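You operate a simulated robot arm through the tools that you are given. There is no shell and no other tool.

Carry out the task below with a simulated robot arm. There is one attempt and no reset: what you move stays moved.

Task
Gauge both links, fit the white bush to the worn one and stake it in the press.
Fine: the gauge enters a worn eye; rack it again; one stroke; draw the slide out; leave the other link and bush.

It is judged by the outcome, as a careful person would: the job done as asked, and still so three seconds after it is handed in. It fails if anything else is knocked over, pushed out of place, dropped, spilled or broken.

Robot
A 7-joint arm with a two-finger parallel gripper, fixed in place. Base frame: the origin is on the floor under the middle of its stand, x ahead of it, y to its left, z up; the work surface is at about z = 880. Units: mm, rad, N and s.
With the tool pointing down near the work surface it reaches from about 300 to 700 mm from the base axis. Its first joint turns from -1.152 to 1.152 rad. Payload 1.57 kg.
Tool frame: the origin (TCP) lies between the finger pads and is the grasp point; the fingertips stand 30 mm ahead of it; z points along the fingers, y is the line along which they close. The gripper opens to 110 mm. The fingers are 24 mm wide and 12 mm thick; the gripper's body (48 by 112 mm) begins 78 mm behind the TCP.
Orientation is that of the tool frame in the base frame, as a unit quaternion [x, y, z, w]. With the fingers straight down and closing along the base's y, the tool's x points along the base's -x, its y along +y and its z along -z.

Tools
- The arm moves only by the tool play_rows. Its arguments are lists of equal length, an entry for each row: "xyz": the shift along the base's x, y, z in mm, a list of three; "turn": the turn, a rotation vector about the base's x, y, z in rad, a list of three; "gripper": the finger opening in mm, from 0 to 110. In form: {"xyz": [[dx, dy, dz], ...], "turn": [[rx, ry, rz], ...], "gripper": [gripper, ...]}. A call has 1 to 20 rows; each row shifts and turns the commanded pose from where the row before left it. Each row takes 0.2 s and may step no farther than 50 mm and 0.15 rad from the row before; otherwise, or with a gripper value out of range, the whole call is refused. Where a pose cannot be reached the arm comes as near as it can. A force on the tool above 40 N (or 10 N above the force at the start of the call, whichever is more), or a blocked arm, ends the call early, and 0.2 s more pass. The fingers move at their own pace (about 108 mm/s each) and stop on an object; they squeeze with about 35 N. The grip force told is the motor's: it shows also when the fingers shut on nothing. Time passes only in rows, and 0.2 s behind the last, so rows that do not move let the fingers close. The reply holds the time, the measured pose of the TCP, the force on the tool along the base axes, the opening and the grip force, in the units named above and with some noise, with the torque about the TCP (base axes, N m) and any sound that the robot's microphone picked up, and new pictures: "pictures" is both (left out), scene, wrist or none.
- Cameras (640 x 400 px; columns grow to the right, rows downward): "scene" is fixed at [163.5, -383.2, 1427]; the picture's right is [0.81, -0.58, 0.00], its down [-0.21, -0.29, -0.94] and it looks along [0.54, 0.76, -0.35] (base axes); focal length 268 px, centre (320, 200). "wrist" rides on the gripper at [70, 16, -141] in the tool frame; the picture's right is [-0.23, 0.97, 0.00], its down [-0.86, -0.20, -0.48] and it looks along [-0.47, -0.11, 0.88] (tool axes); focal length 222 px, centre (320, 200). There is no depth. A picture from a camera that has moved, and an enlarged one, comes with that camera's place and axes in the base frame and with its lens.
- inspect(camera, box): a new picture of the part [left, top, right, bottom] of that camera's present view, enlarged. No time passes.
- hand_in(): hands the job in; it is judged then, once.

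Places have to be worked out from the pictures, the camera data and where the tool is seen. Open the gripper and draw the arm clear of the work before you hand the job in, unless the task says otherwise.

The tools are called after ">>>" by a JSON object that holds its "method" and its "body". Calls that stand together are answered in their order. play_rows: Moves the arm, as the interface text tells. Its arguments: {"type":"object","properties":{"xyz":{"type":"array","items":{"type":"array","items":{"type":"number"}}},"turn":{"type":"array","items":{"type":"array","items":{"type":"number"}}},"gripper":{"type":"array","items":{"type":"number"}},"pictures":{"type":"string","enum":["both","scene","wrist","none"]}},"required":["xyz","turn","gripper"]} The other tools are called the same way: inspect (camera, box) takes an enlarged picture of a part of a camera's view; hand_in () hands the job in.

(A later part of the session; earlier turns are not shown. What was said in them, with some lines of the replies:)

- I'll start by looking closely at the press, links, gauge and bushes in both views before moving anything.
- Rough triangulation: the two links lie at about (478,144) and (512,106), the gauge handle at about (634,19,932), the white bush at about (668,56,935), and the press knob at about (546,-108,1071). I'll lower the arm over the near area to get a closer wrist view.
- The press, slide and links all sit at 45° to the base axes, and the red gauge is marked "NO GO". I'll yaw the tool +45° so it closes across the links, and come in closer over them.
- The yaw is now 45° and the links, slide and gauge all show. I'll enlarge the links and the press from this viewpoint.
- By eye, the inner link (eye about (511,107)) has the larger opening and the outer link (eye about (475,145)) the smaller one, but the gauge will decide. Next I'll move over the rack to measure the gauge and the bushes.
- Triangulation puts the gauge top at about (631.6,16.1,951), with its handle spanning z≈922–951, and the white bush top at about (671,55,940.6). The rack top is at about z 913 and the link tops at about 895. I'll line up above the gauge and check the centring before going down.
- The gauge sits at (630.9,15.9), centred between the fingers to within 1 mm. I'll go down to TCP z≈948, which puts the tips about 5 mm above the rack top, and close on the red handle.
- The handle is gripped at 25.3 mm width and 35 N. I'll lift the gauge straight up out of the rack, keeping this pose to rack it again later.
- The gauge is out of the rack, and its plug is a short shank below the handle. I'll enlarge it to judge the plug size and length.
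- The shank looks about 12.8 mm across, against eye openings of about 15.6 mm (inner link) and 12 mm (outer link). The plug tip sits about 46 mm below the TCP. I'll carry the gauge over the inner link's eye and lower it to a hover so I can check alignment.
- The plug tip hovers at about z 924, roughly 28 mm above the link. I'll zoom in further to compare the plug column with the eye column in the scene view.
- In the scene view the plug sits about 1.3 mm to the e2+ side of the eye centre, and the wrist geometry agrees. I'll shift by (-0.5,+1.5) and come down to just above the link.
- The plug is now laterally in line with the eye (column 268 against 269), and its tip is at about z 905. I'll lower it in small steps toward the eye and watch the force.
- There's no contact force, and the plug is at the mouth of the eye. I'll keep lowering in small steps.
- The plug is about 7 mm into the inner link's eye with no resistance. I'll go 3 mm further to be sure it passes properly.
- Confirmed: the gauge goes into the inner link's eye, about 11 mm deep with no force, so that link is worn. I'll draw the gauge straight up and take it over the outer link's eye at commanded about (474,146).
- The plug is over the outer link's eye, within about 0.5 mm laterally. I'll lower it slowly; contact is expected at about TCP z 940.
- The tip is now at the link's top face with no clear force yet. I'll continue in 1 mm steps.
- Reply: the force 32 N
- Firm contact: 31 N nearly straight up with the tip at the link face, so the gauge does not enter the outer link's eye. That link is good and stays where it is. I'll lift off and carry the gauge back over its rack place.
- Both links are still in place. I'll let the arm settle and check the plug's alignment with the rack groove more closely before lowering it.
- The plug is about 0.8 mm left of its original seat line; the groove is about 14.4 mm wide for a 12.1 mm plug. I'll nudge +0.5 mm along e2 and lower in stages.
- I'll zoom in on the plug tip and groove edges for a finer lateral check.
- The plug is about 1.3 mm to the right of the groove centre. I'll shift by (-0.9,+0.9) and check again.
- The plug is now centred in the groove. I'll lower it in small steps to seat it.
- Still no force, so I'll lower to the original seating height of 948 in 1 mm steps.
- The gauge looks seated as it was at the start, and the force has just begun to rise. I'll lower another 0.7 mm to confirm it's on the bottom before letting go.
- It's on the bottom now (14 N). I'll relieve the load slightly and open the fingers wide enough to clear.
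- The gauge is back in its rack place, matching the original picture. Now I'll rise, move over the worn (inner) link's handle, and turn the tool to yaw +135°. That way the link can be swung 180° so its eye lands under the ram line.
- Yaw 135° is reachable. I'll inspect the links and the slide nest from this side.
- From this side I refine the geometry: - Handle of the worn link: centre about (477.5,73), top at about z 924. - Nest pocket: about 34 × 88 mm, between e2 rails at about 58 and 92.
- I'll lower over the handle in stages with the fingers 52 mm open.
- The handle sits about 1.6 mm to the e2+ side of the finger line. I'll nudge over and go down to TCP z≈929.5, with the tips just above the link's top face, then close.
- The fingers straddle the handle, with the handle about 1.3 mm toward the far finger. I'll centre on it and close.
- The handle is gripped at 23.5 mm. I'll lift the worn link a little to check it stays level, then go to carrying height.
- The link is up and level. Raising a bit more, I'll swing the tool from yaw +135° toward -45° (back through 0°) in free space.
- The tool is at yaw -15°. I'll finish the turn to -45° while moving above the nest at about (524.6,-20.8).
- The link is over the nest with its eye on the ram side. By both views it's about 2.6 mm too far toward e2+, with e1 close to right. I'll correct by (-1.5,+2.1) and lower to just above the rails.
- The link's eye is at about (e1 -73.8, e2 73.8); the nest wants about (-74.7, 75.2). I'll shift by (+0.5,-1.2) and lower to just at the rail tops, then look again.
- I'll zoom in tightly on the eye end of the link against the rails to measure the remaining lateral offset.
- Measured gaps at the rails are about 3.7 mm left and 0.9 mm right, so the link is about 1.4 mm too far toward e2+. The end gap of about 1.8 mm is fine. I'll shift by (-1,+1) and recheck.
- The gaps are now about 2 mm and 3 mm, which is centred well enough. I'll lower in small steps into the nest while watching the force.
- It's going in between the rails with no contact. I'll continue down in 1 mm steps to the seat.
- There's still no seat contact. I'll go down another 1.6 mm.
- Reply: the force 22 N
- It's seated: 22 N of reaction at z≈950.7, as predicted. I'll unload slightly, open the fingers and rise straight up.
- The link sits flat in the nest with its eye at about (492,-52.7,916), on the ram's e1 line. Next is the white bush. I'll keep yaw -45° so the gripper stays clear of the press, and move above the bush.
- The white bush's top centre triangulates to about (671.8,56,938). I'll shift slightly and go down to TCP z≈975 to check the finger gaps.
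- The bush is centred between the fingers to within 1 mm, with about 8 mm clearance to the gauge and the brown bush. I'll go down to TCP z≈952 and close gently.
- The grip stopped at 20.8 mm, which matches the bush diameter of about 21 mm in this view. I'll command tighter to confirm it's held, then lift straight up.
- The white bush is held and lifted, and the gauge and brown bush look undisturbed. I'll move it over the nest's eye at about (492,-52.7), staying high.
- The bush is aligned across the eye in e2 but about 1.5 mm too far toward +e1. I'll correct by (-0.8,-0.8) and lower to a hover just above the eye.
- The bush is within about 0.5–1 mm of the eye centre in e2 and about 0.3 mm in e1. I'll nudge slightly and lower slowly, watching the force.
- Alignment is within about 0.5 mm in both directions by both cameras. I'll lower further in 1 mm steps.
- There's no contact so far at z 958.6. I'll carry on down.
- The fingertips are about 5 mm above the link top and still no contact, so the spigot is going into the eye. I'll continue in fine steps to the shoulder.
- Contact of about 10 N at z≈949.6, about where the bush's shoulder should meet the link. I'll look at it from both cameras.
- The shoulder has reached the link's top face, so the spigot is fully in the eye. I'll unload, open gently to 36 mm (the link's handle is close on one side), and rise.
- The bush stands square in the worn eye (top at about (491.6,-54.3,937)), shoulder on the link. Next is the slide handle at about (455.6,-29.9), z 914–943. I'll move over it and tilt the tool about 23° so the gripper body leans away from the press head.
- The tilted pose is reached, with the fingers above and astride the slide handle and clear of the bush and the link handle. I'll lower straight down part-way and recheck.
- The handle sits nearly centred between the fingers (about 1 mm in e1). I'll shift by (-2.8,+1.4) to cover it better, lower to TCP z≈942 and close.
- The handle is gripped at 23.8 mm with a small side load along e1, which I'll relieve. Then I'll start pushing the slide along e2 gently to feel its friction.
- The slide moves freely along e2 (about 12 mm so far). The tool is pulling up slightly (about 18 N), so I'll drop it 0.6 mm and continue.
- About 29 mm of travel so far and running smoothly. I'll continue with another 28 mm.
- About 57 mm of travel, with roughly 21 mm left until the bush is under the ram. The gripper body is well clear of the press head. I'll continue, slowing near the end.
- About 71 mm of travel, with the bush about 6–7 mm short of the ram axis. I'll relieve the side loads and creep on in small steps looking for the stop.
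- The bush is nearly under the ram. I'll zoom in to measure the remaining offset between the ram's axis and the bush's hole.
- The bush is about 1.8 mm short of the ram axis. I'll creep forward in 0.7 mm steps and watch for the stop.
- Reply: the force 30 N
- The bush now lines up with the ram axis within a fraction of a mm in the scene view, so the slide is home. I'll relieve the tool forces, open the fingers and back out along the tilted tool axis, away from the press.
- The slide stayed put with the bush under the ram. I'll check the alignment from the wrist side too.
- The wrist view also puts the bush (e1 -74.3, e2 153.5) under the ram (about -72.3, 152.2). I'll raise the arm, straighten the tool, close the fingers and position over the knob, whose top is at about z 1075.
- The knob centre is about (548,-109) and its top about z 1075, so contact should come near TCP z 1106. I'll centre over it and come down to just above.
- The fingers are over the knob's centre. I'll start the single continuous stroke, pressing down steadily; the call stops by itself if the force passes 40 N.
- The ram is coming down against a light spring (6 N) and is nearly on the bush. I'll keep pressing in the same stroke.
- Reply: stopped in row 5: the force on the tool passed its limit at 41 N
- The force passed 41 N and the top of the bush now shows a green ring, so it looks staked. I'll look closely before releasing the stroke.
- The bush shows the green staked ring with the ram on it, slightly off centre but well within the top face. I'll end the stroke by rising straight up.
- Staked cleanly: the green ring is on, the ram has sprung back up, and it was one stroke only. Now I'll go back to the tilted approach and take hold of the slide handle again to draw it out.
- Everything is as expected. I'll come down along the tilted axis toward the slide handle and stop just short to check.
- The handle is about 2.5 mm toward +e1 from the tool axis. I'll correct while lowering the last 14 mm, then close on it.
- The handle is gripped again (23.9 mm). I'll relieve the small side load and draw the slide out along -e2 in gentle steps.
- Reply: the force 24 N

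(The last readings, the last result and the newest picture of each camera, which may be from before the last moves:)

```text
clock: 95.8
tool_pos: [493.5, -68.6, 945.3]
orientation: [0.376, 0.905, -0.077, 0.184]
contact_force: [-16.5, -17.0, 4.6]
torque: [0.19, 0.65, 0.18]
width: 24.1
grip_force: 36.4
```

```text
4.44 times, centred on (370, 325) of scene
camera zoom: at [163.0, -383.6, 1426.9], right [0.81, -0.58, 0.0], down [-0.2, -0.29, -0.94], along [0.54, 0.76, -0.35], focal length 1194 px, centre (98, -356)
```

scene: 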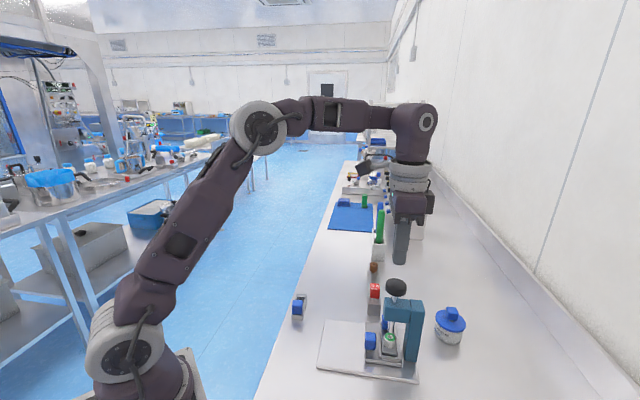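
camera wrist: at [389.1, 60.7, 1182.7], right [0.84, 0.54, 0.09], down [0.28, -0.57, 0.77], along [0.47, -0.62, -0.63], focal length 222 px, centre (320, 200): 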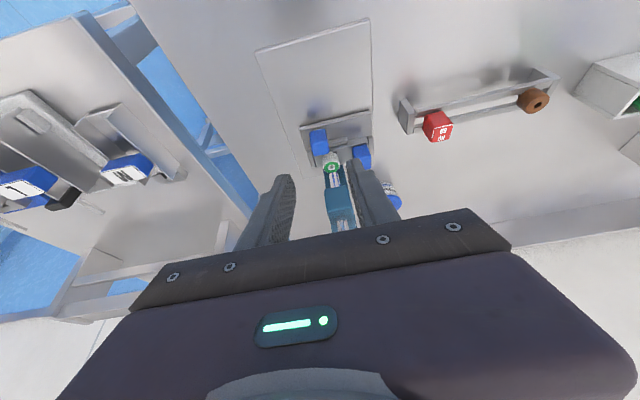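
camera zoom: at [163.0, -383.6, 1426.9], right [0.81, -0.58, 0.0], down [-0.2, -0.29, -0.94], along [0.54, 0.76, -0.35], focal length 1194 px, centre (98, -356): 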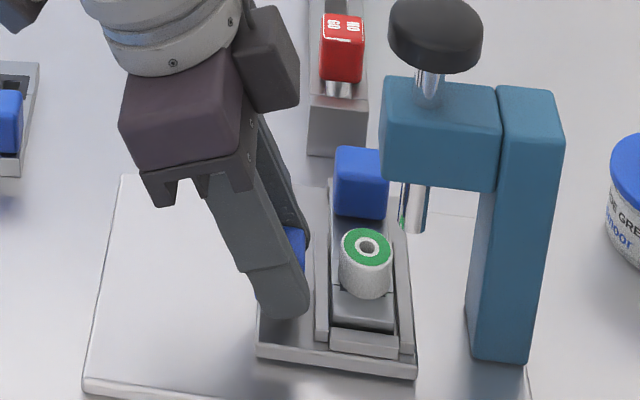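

It's sliding well; the bush and link ride along. There's about 24 N of side load along e1, so I'll shift -0.8 mm in e1 and keep drawing.

>>> {"method": "play_rows", "body": {"xyz": [[-0.6, -0.6, 0], [-4, 4, 0], [-4, 4, 0], [-4, 4, 0], [-4, 4, 0], [0, 0, 0]], "turn": [[0, 0, 0], [0, 0, 0], [0, 0, 0], [0, 0, 0], [0, 0, 0], [0, 0, 0]], "gripper": [15, 15, 15, 15, 15, 15], "pictures": "none"}}

>>> {"method": "inspect", "body": {"camera": "scene", "box": [315, 280, 425, 370]}}

```text
clock: 97.2
tool_pos: [477.0, -52.6, 944.7]
orientation: [0.375, 0.905, -0.078, 0.183]
contact_force: [-13.2, -13.3, -16.8]
torque: [0.25, 0.27, -0.07]
width: 23.9
grip_force: 35.6
```

```text
4.44 times, centred on (370, 325) of scene
camera zoom: at [163.4, -383.6, 1426.9], right [0.81, -0.58, 0.0], down [-0.21, -0.29, -0.94], along [0.54, 0.76, -0.35], focal length 1194 px, centre (98, -356)
```

zoom: 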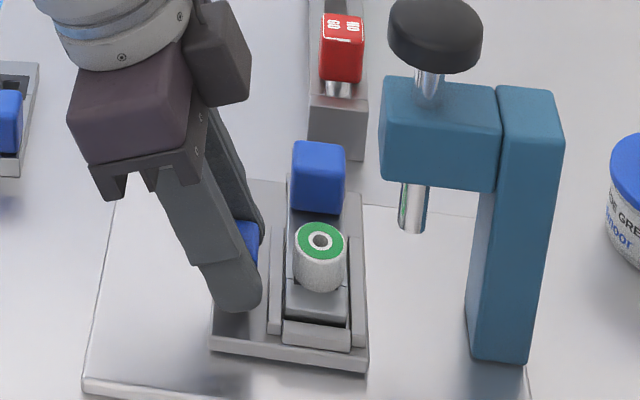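

It's about halfway out. I'll trim out the loads again and continue drawing.

>>> {"method": "play_rows", "body": {"xyz": [[-0.5, -0.5, -0.4], [-4, 4, 0], [-4, 4, 0], [-4, 4, 0], [-4, 4, 0], [0, 0, 0]], "turn": [[0, 0, 0], [0, 0, 0], [0, 0, 0], [0, 0, 0], [0, 0, 0], [0, 0, 0]], "gripper": [15, 15, 15, 15, 15, 15], "pictures": "none"}}

>>> {"method": "inspect", "body": {"camera": "scene", "box": [300, 280, 410, 370]}}

```text
clock: 98.6
tool_pos: [461.3, -36.9, 945.8]
orientation: [0.374, 0.906, -0.075, 0.185]
contact_force: [-8.5, -8.6, -23.2]
torque: [-0.48, -0.2, -0.29]
width: 23.9
grip_force: 36.1
```

```text
4.44 times, centred on (355, 325) of scene
camera zoom: at [163.6, -383.4, 1426.9], right [0.81, -0.58, 0.0], down [-0.21, -0.29, -0.94], along [0.54, 0.76, -0.35], focal length 1194 px, centre (164, -356)
```

zoom: 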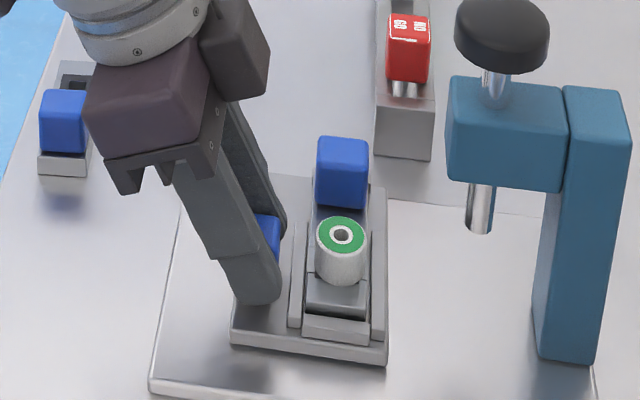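

About 14 mm remain to the slide's original outer position. I'll trim the loads and finish the draw.

>>> {"method": "play_rows", "body": {"xyz": [[-0.3, -0.3, -0.7], [-3, 3, 0], [-3, 3, 0], [-2, 2, 0], [-1.5, 1.5, 0], [0, 0, 0]], "turn": [[0, 0, 0], [0, 0, 0], [0, 0, 0], [0, 0, 0], [0, 0, 0], [0, 0, 0]], "gripper": [15, 15, 15, 15, 15, 15], "pictures": "none"}}

>>> {"method": "inspect", "body": {"camera": "scene", "box": [310, 310, 430, 390]}}

```text
clock: 100.0
tool_pos: [451.9, -28.4, 944.6]
orientation: [0.375, 0.905, -0.075, 0.186]
contact_force: [-0.4, -2.9, 28.4]
torque: [-0.59, 0.14, -0.26]
width: 24.0
grip_force: 36.4
```

```text
5.00 times, centred on (370, 350) of scene
camera zoom: at [163.1, -383.2, 1427.1], right [0.81, -0.58, 0.0], down [-0.2, -0.29, -0.94], along [0.54, 0.76, -0.35], focal length 1343 px, centre (70, -550)
```

zoom: 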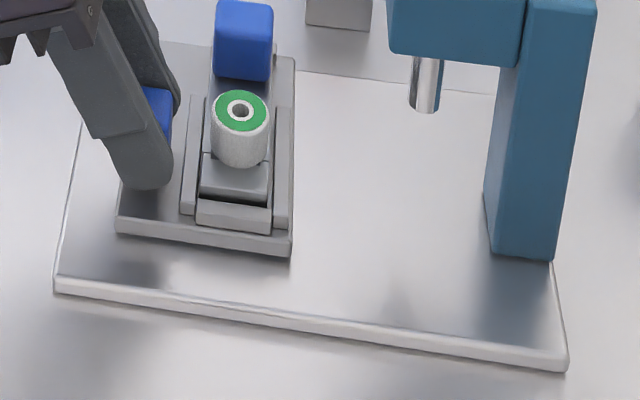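

The slide is within about 1.3 mm of its starting position. I'll relieve the vertical load and ease it the last bit.

>>> {"method": "play_rows", "body": {"xyz": [[0, 0, 0.5], [-0.5, 0.5, 0], [-0.5, 0.5, 0], [0, 0, 0]], "turn": [[0, 0, 0], [0, 0, 0], [0, 0, 0], [0, 0, 0]], "gripper": [15, 15, 15, 15], "pictures": "none"}}

>>> {"method": "inspect", "body": {"camera": "scene", "box": [310, 310, 430, 390]}}

```text
clock: 101.0
tool_pos: [451.7, -27.6, 945.6]
orientation: [0.375, 0.905, -0.075, 0.185]
contact_force: [3.2, 2.5, 26.8]
torque: [-0.21, 0.22, -0.2]
width: 23.8
grip_force: 35.7
```

```text
5.00 times, centred on (370, 350) of scene
camera zoom: at [163.2, -383.1, 1427.1], right [0.81, -0.58, 0.0], down [-0.2, -0.29, -0.94], along [0.54, 0.76, -0.35], focal length 1343 px, centre (70, -550)
```

zoom: 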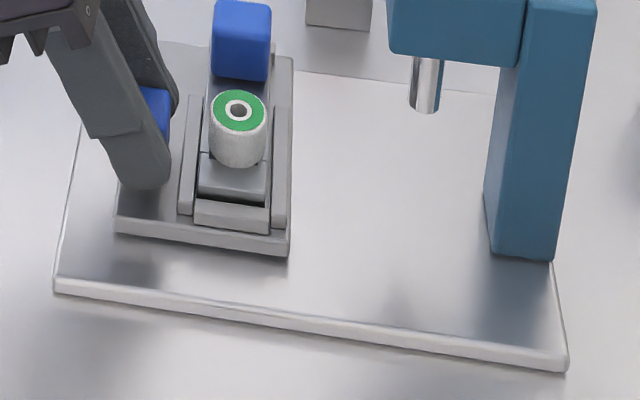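

The slide is back at its original outer position. I'll unload, open the fingers and back away along the tilted axis.

>>> {"method": "play_rows", "body": {"xyz": [[0, 0, 0.6], [0, 0, 0], [0, 0, 0], [0, 0, 0], [-3, 3, 8], [-8, 8, 25], [-8, 8, 30], [-4, 4, 40], [0, 0, 40], [0, 0, 0]], "turn": [[0, 0, 0], [0, 0, 0], [0, 0, 0], [0, 0, 0], [0, 0, 0], [0, 0, 0], [0, 0, 0], [0, 0, 0], [0, 0, 0], [0, 0, 0]], "gripper": [15, 30, 44, 44, 44, 44, 44, 44, 44, 44], "pictures": "both"}}

>>> {"method": "inspect", "body": {"camera": "scene", "box": [270, 260, 490, 400]}}

>>> {"method": "inspect", "body": {"camera": "wrist", "box": [220, 60, 420, 220]}}

```text
clock: 103.2
tool_pos: [426.5, -2.8, 1089.0]
orientation: [0.375, 0.905, -0.076, 0.184]
contact_force: [-0.4, -0.6, -0.6]
torque: [0.02, 0.0, -0.02]
width: 44.3
grip_force: 0.1
camera wrist: at [354.9, 92.5, 1191.2], right [0.84, 0.54, 0.09], down [0.28, -0.57, 0.77], along [0.47, -0.62, -0.63], focal length 222 px, centre (320, 200)
```

scene: 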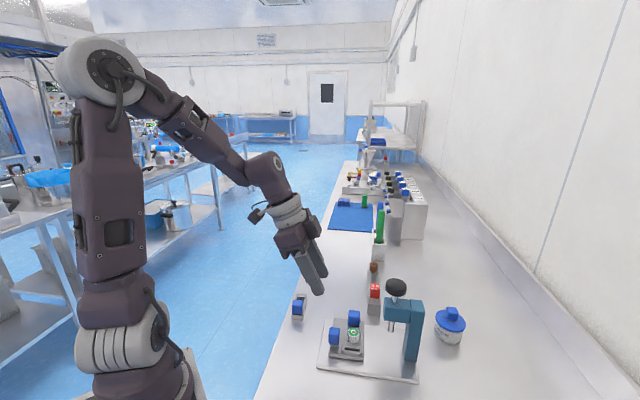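
wrist: 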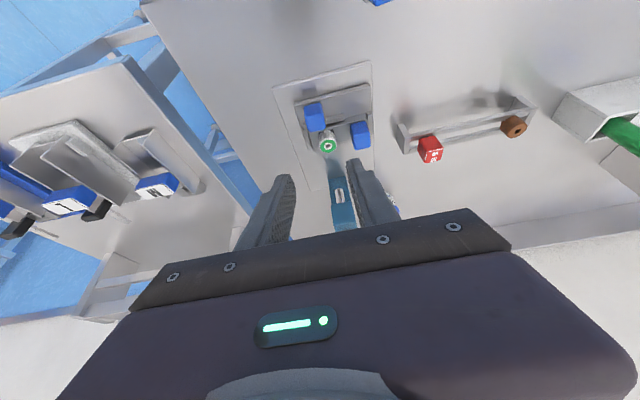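

```text
2.86 times, centred on (380, 330) of scene
camera zoom: at [163.5, -383.2, 1427.0], right [0.81, -0.58, 0.0], down [-0.21, -0.29, -0.94], along [0.54, 0.76, -0.35], focal length 767 px, centre (149, -171)
```

zoom: 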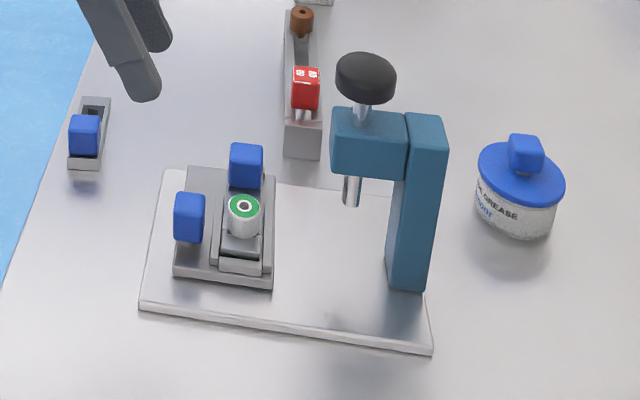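

```text
2.50 times, centred on (320, 140) of wrist
camera zoom: at [354.9, 92.5, 1191.2], right [0.84, 0.54, 0.09], down [0.28, -0.57, 0.77], along [0.47, -0.62, -0.63], focal length 555 px, centre (320, 350)
```

zoom: 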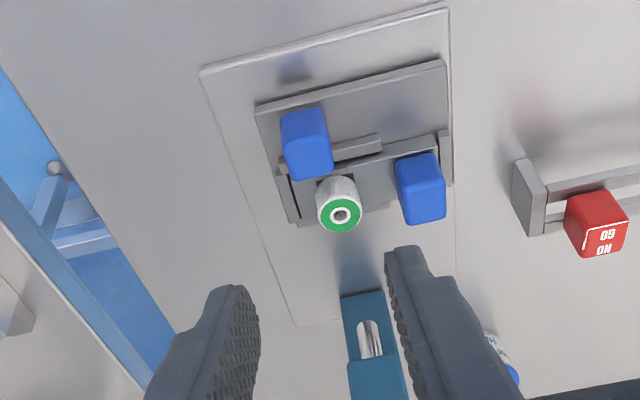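

Everything is in place: the slide is out, the white bush is staked (green ring), the gauge is racked, and the other link and brown bush are untouched. I'll open the gripper fully, straighten the tool and draw the arm well clear.

>>> {"method": "play_rows", "body": {"xyz": [[-5, 0, 40], [-10, 5, 40], [-10, 5, 40], [-15, 5, 40], [-15, 5, 35], [-10, 5, 10], [0, 0, 0], [0, 0, 0]], "turn": [[0, 0, 0], [0.0943, 0.0943, 0], [0.0943, 0.0943, 0], [0.0943, 0.0943, 0], [0, 0, 0], [0, 0, 0], [0, 0, 0], [0, 0, 0]], "gripper": [60, 80, 110, 110, 110, 110, 110, 110], "pictures": "both"}}

>>> {"method": "inspect", "body": {"camera": "scene", "box": [270, 260, 490, 400]}}

>>> {"method": "inspect", "body": {"camera": "scene", "box": [355, 260, 405, 320]}}

>>> {"method": "inspect", "body": {"camera": "scene", "box": [280, 285, 360, 345]}}

```text
clock: 105.0
tool_pos: [360.1, 22.3, 1294.1]
orientation: [0.383, 0.924, 0.0, 0.001]
contact_force: [0.0, -0.5, 1.0]
torque: [-0.02, 0.01, 0.02]
width: 110.0
grip_force: 0.0
camera wrist: at [323.2, 81.7, 1434.5], right [0.85, 0.53, 0.0], down [0.46, -0.75, 0.48], along [0.25, -0.41, -0.88], focal length 222 px, centre (320, 200)
```

scene: 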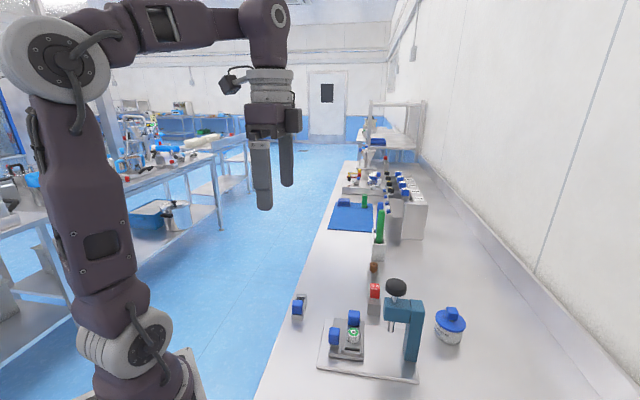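
wrist: 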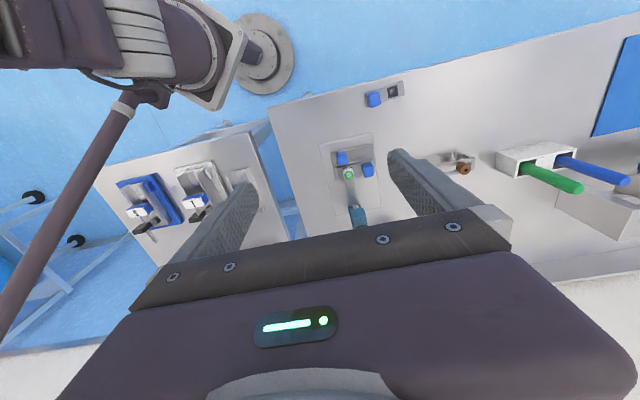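

```text
2.86 times, centred on (380, 330) of scene
camera zoom: at [163.5, -383.2, 1427.0], right [0.81, -0.58, 0.0], down [-0.21, -0.29, -0.94], along [0.54, 0.76, -0.35], focal length 767 px, centre (149, -171)
```

zoom: 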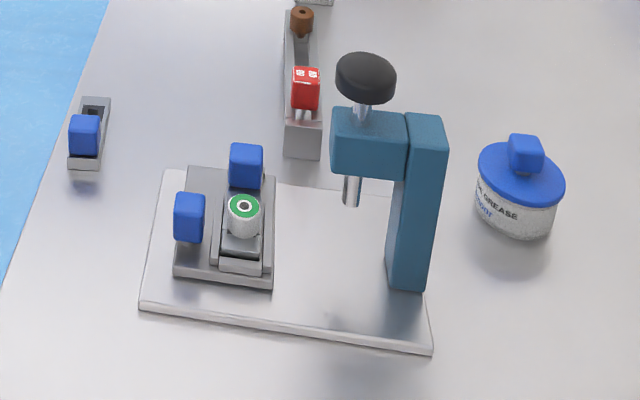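

```text
6.67 times, centred on (380, 290) of scene
camera zoom: at [163.5, -383.2, 1427.0], right [0.81, -0.58, 0.0], down [-0.21, -0.29, -0.94], along [0.54, 0.76, -0.35], focal length 1790 px, centre (-80, -400)
```

zoom: 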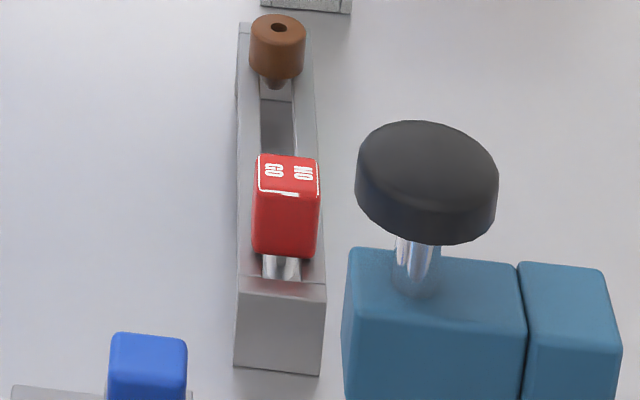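

```text
6.67 times, centred on (320, 315) of scene
camera zoom: at [163.5, -383.2, 1427.0], right [0.81, -0.58, 0.0], down [-0.21, -0.29, -0.94], along [0.54, 0.76, -0.35], focal length 1790 px, centre (320, -567)
```

zoom: 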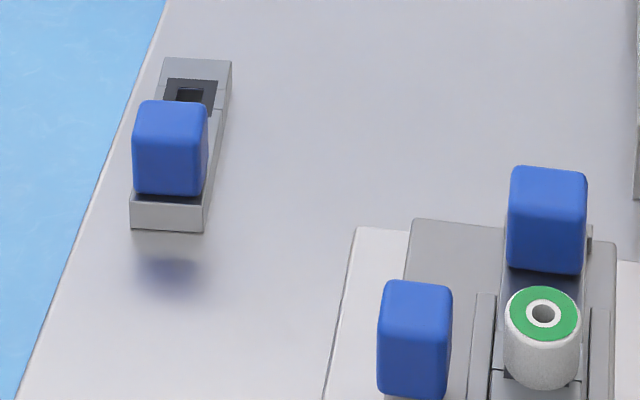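

Final check: the gauge is seated in its rack, the brown bush and the other link are where they were (to within about 1 mm), and the knob is up. The slide is out with the staked link in it, and the arm is open and clear. Handing in.

>>> {"method": "hand_in", "body": {}}

```text
The job is handed in.
```

The job is handed in. The white bush is staked in the worn link, the slide is drawn out, and the gauge is back in its rack.

- **Gauging:** the NO GO gauge went about 11 mm into the eye of the inner link (the one nearer the press) with no resistance, so that one is worn. It stopped at the face of the outer link's eye at about 31 N, so that link is good.
- **Fitting:** I turned the worn link end for end to put its eye on the ram's side, seated it in the slide's nest, and set the bush down to its shoulder in the eye.
- **Staking:** I pressed once, with the ram about 2 mm off the bush's centre. The force reached 41 N and the top of the bush then showed a green ring, which I took to mean staked.
- **How it was left:** the slide is back at its starting position with the staked link still in its nest. The brown bush was not touched. The outer link sits about 1 mm from where it started, probably nudged when the gauge pressed on it. The gripper is open and the arm is clear of the work.
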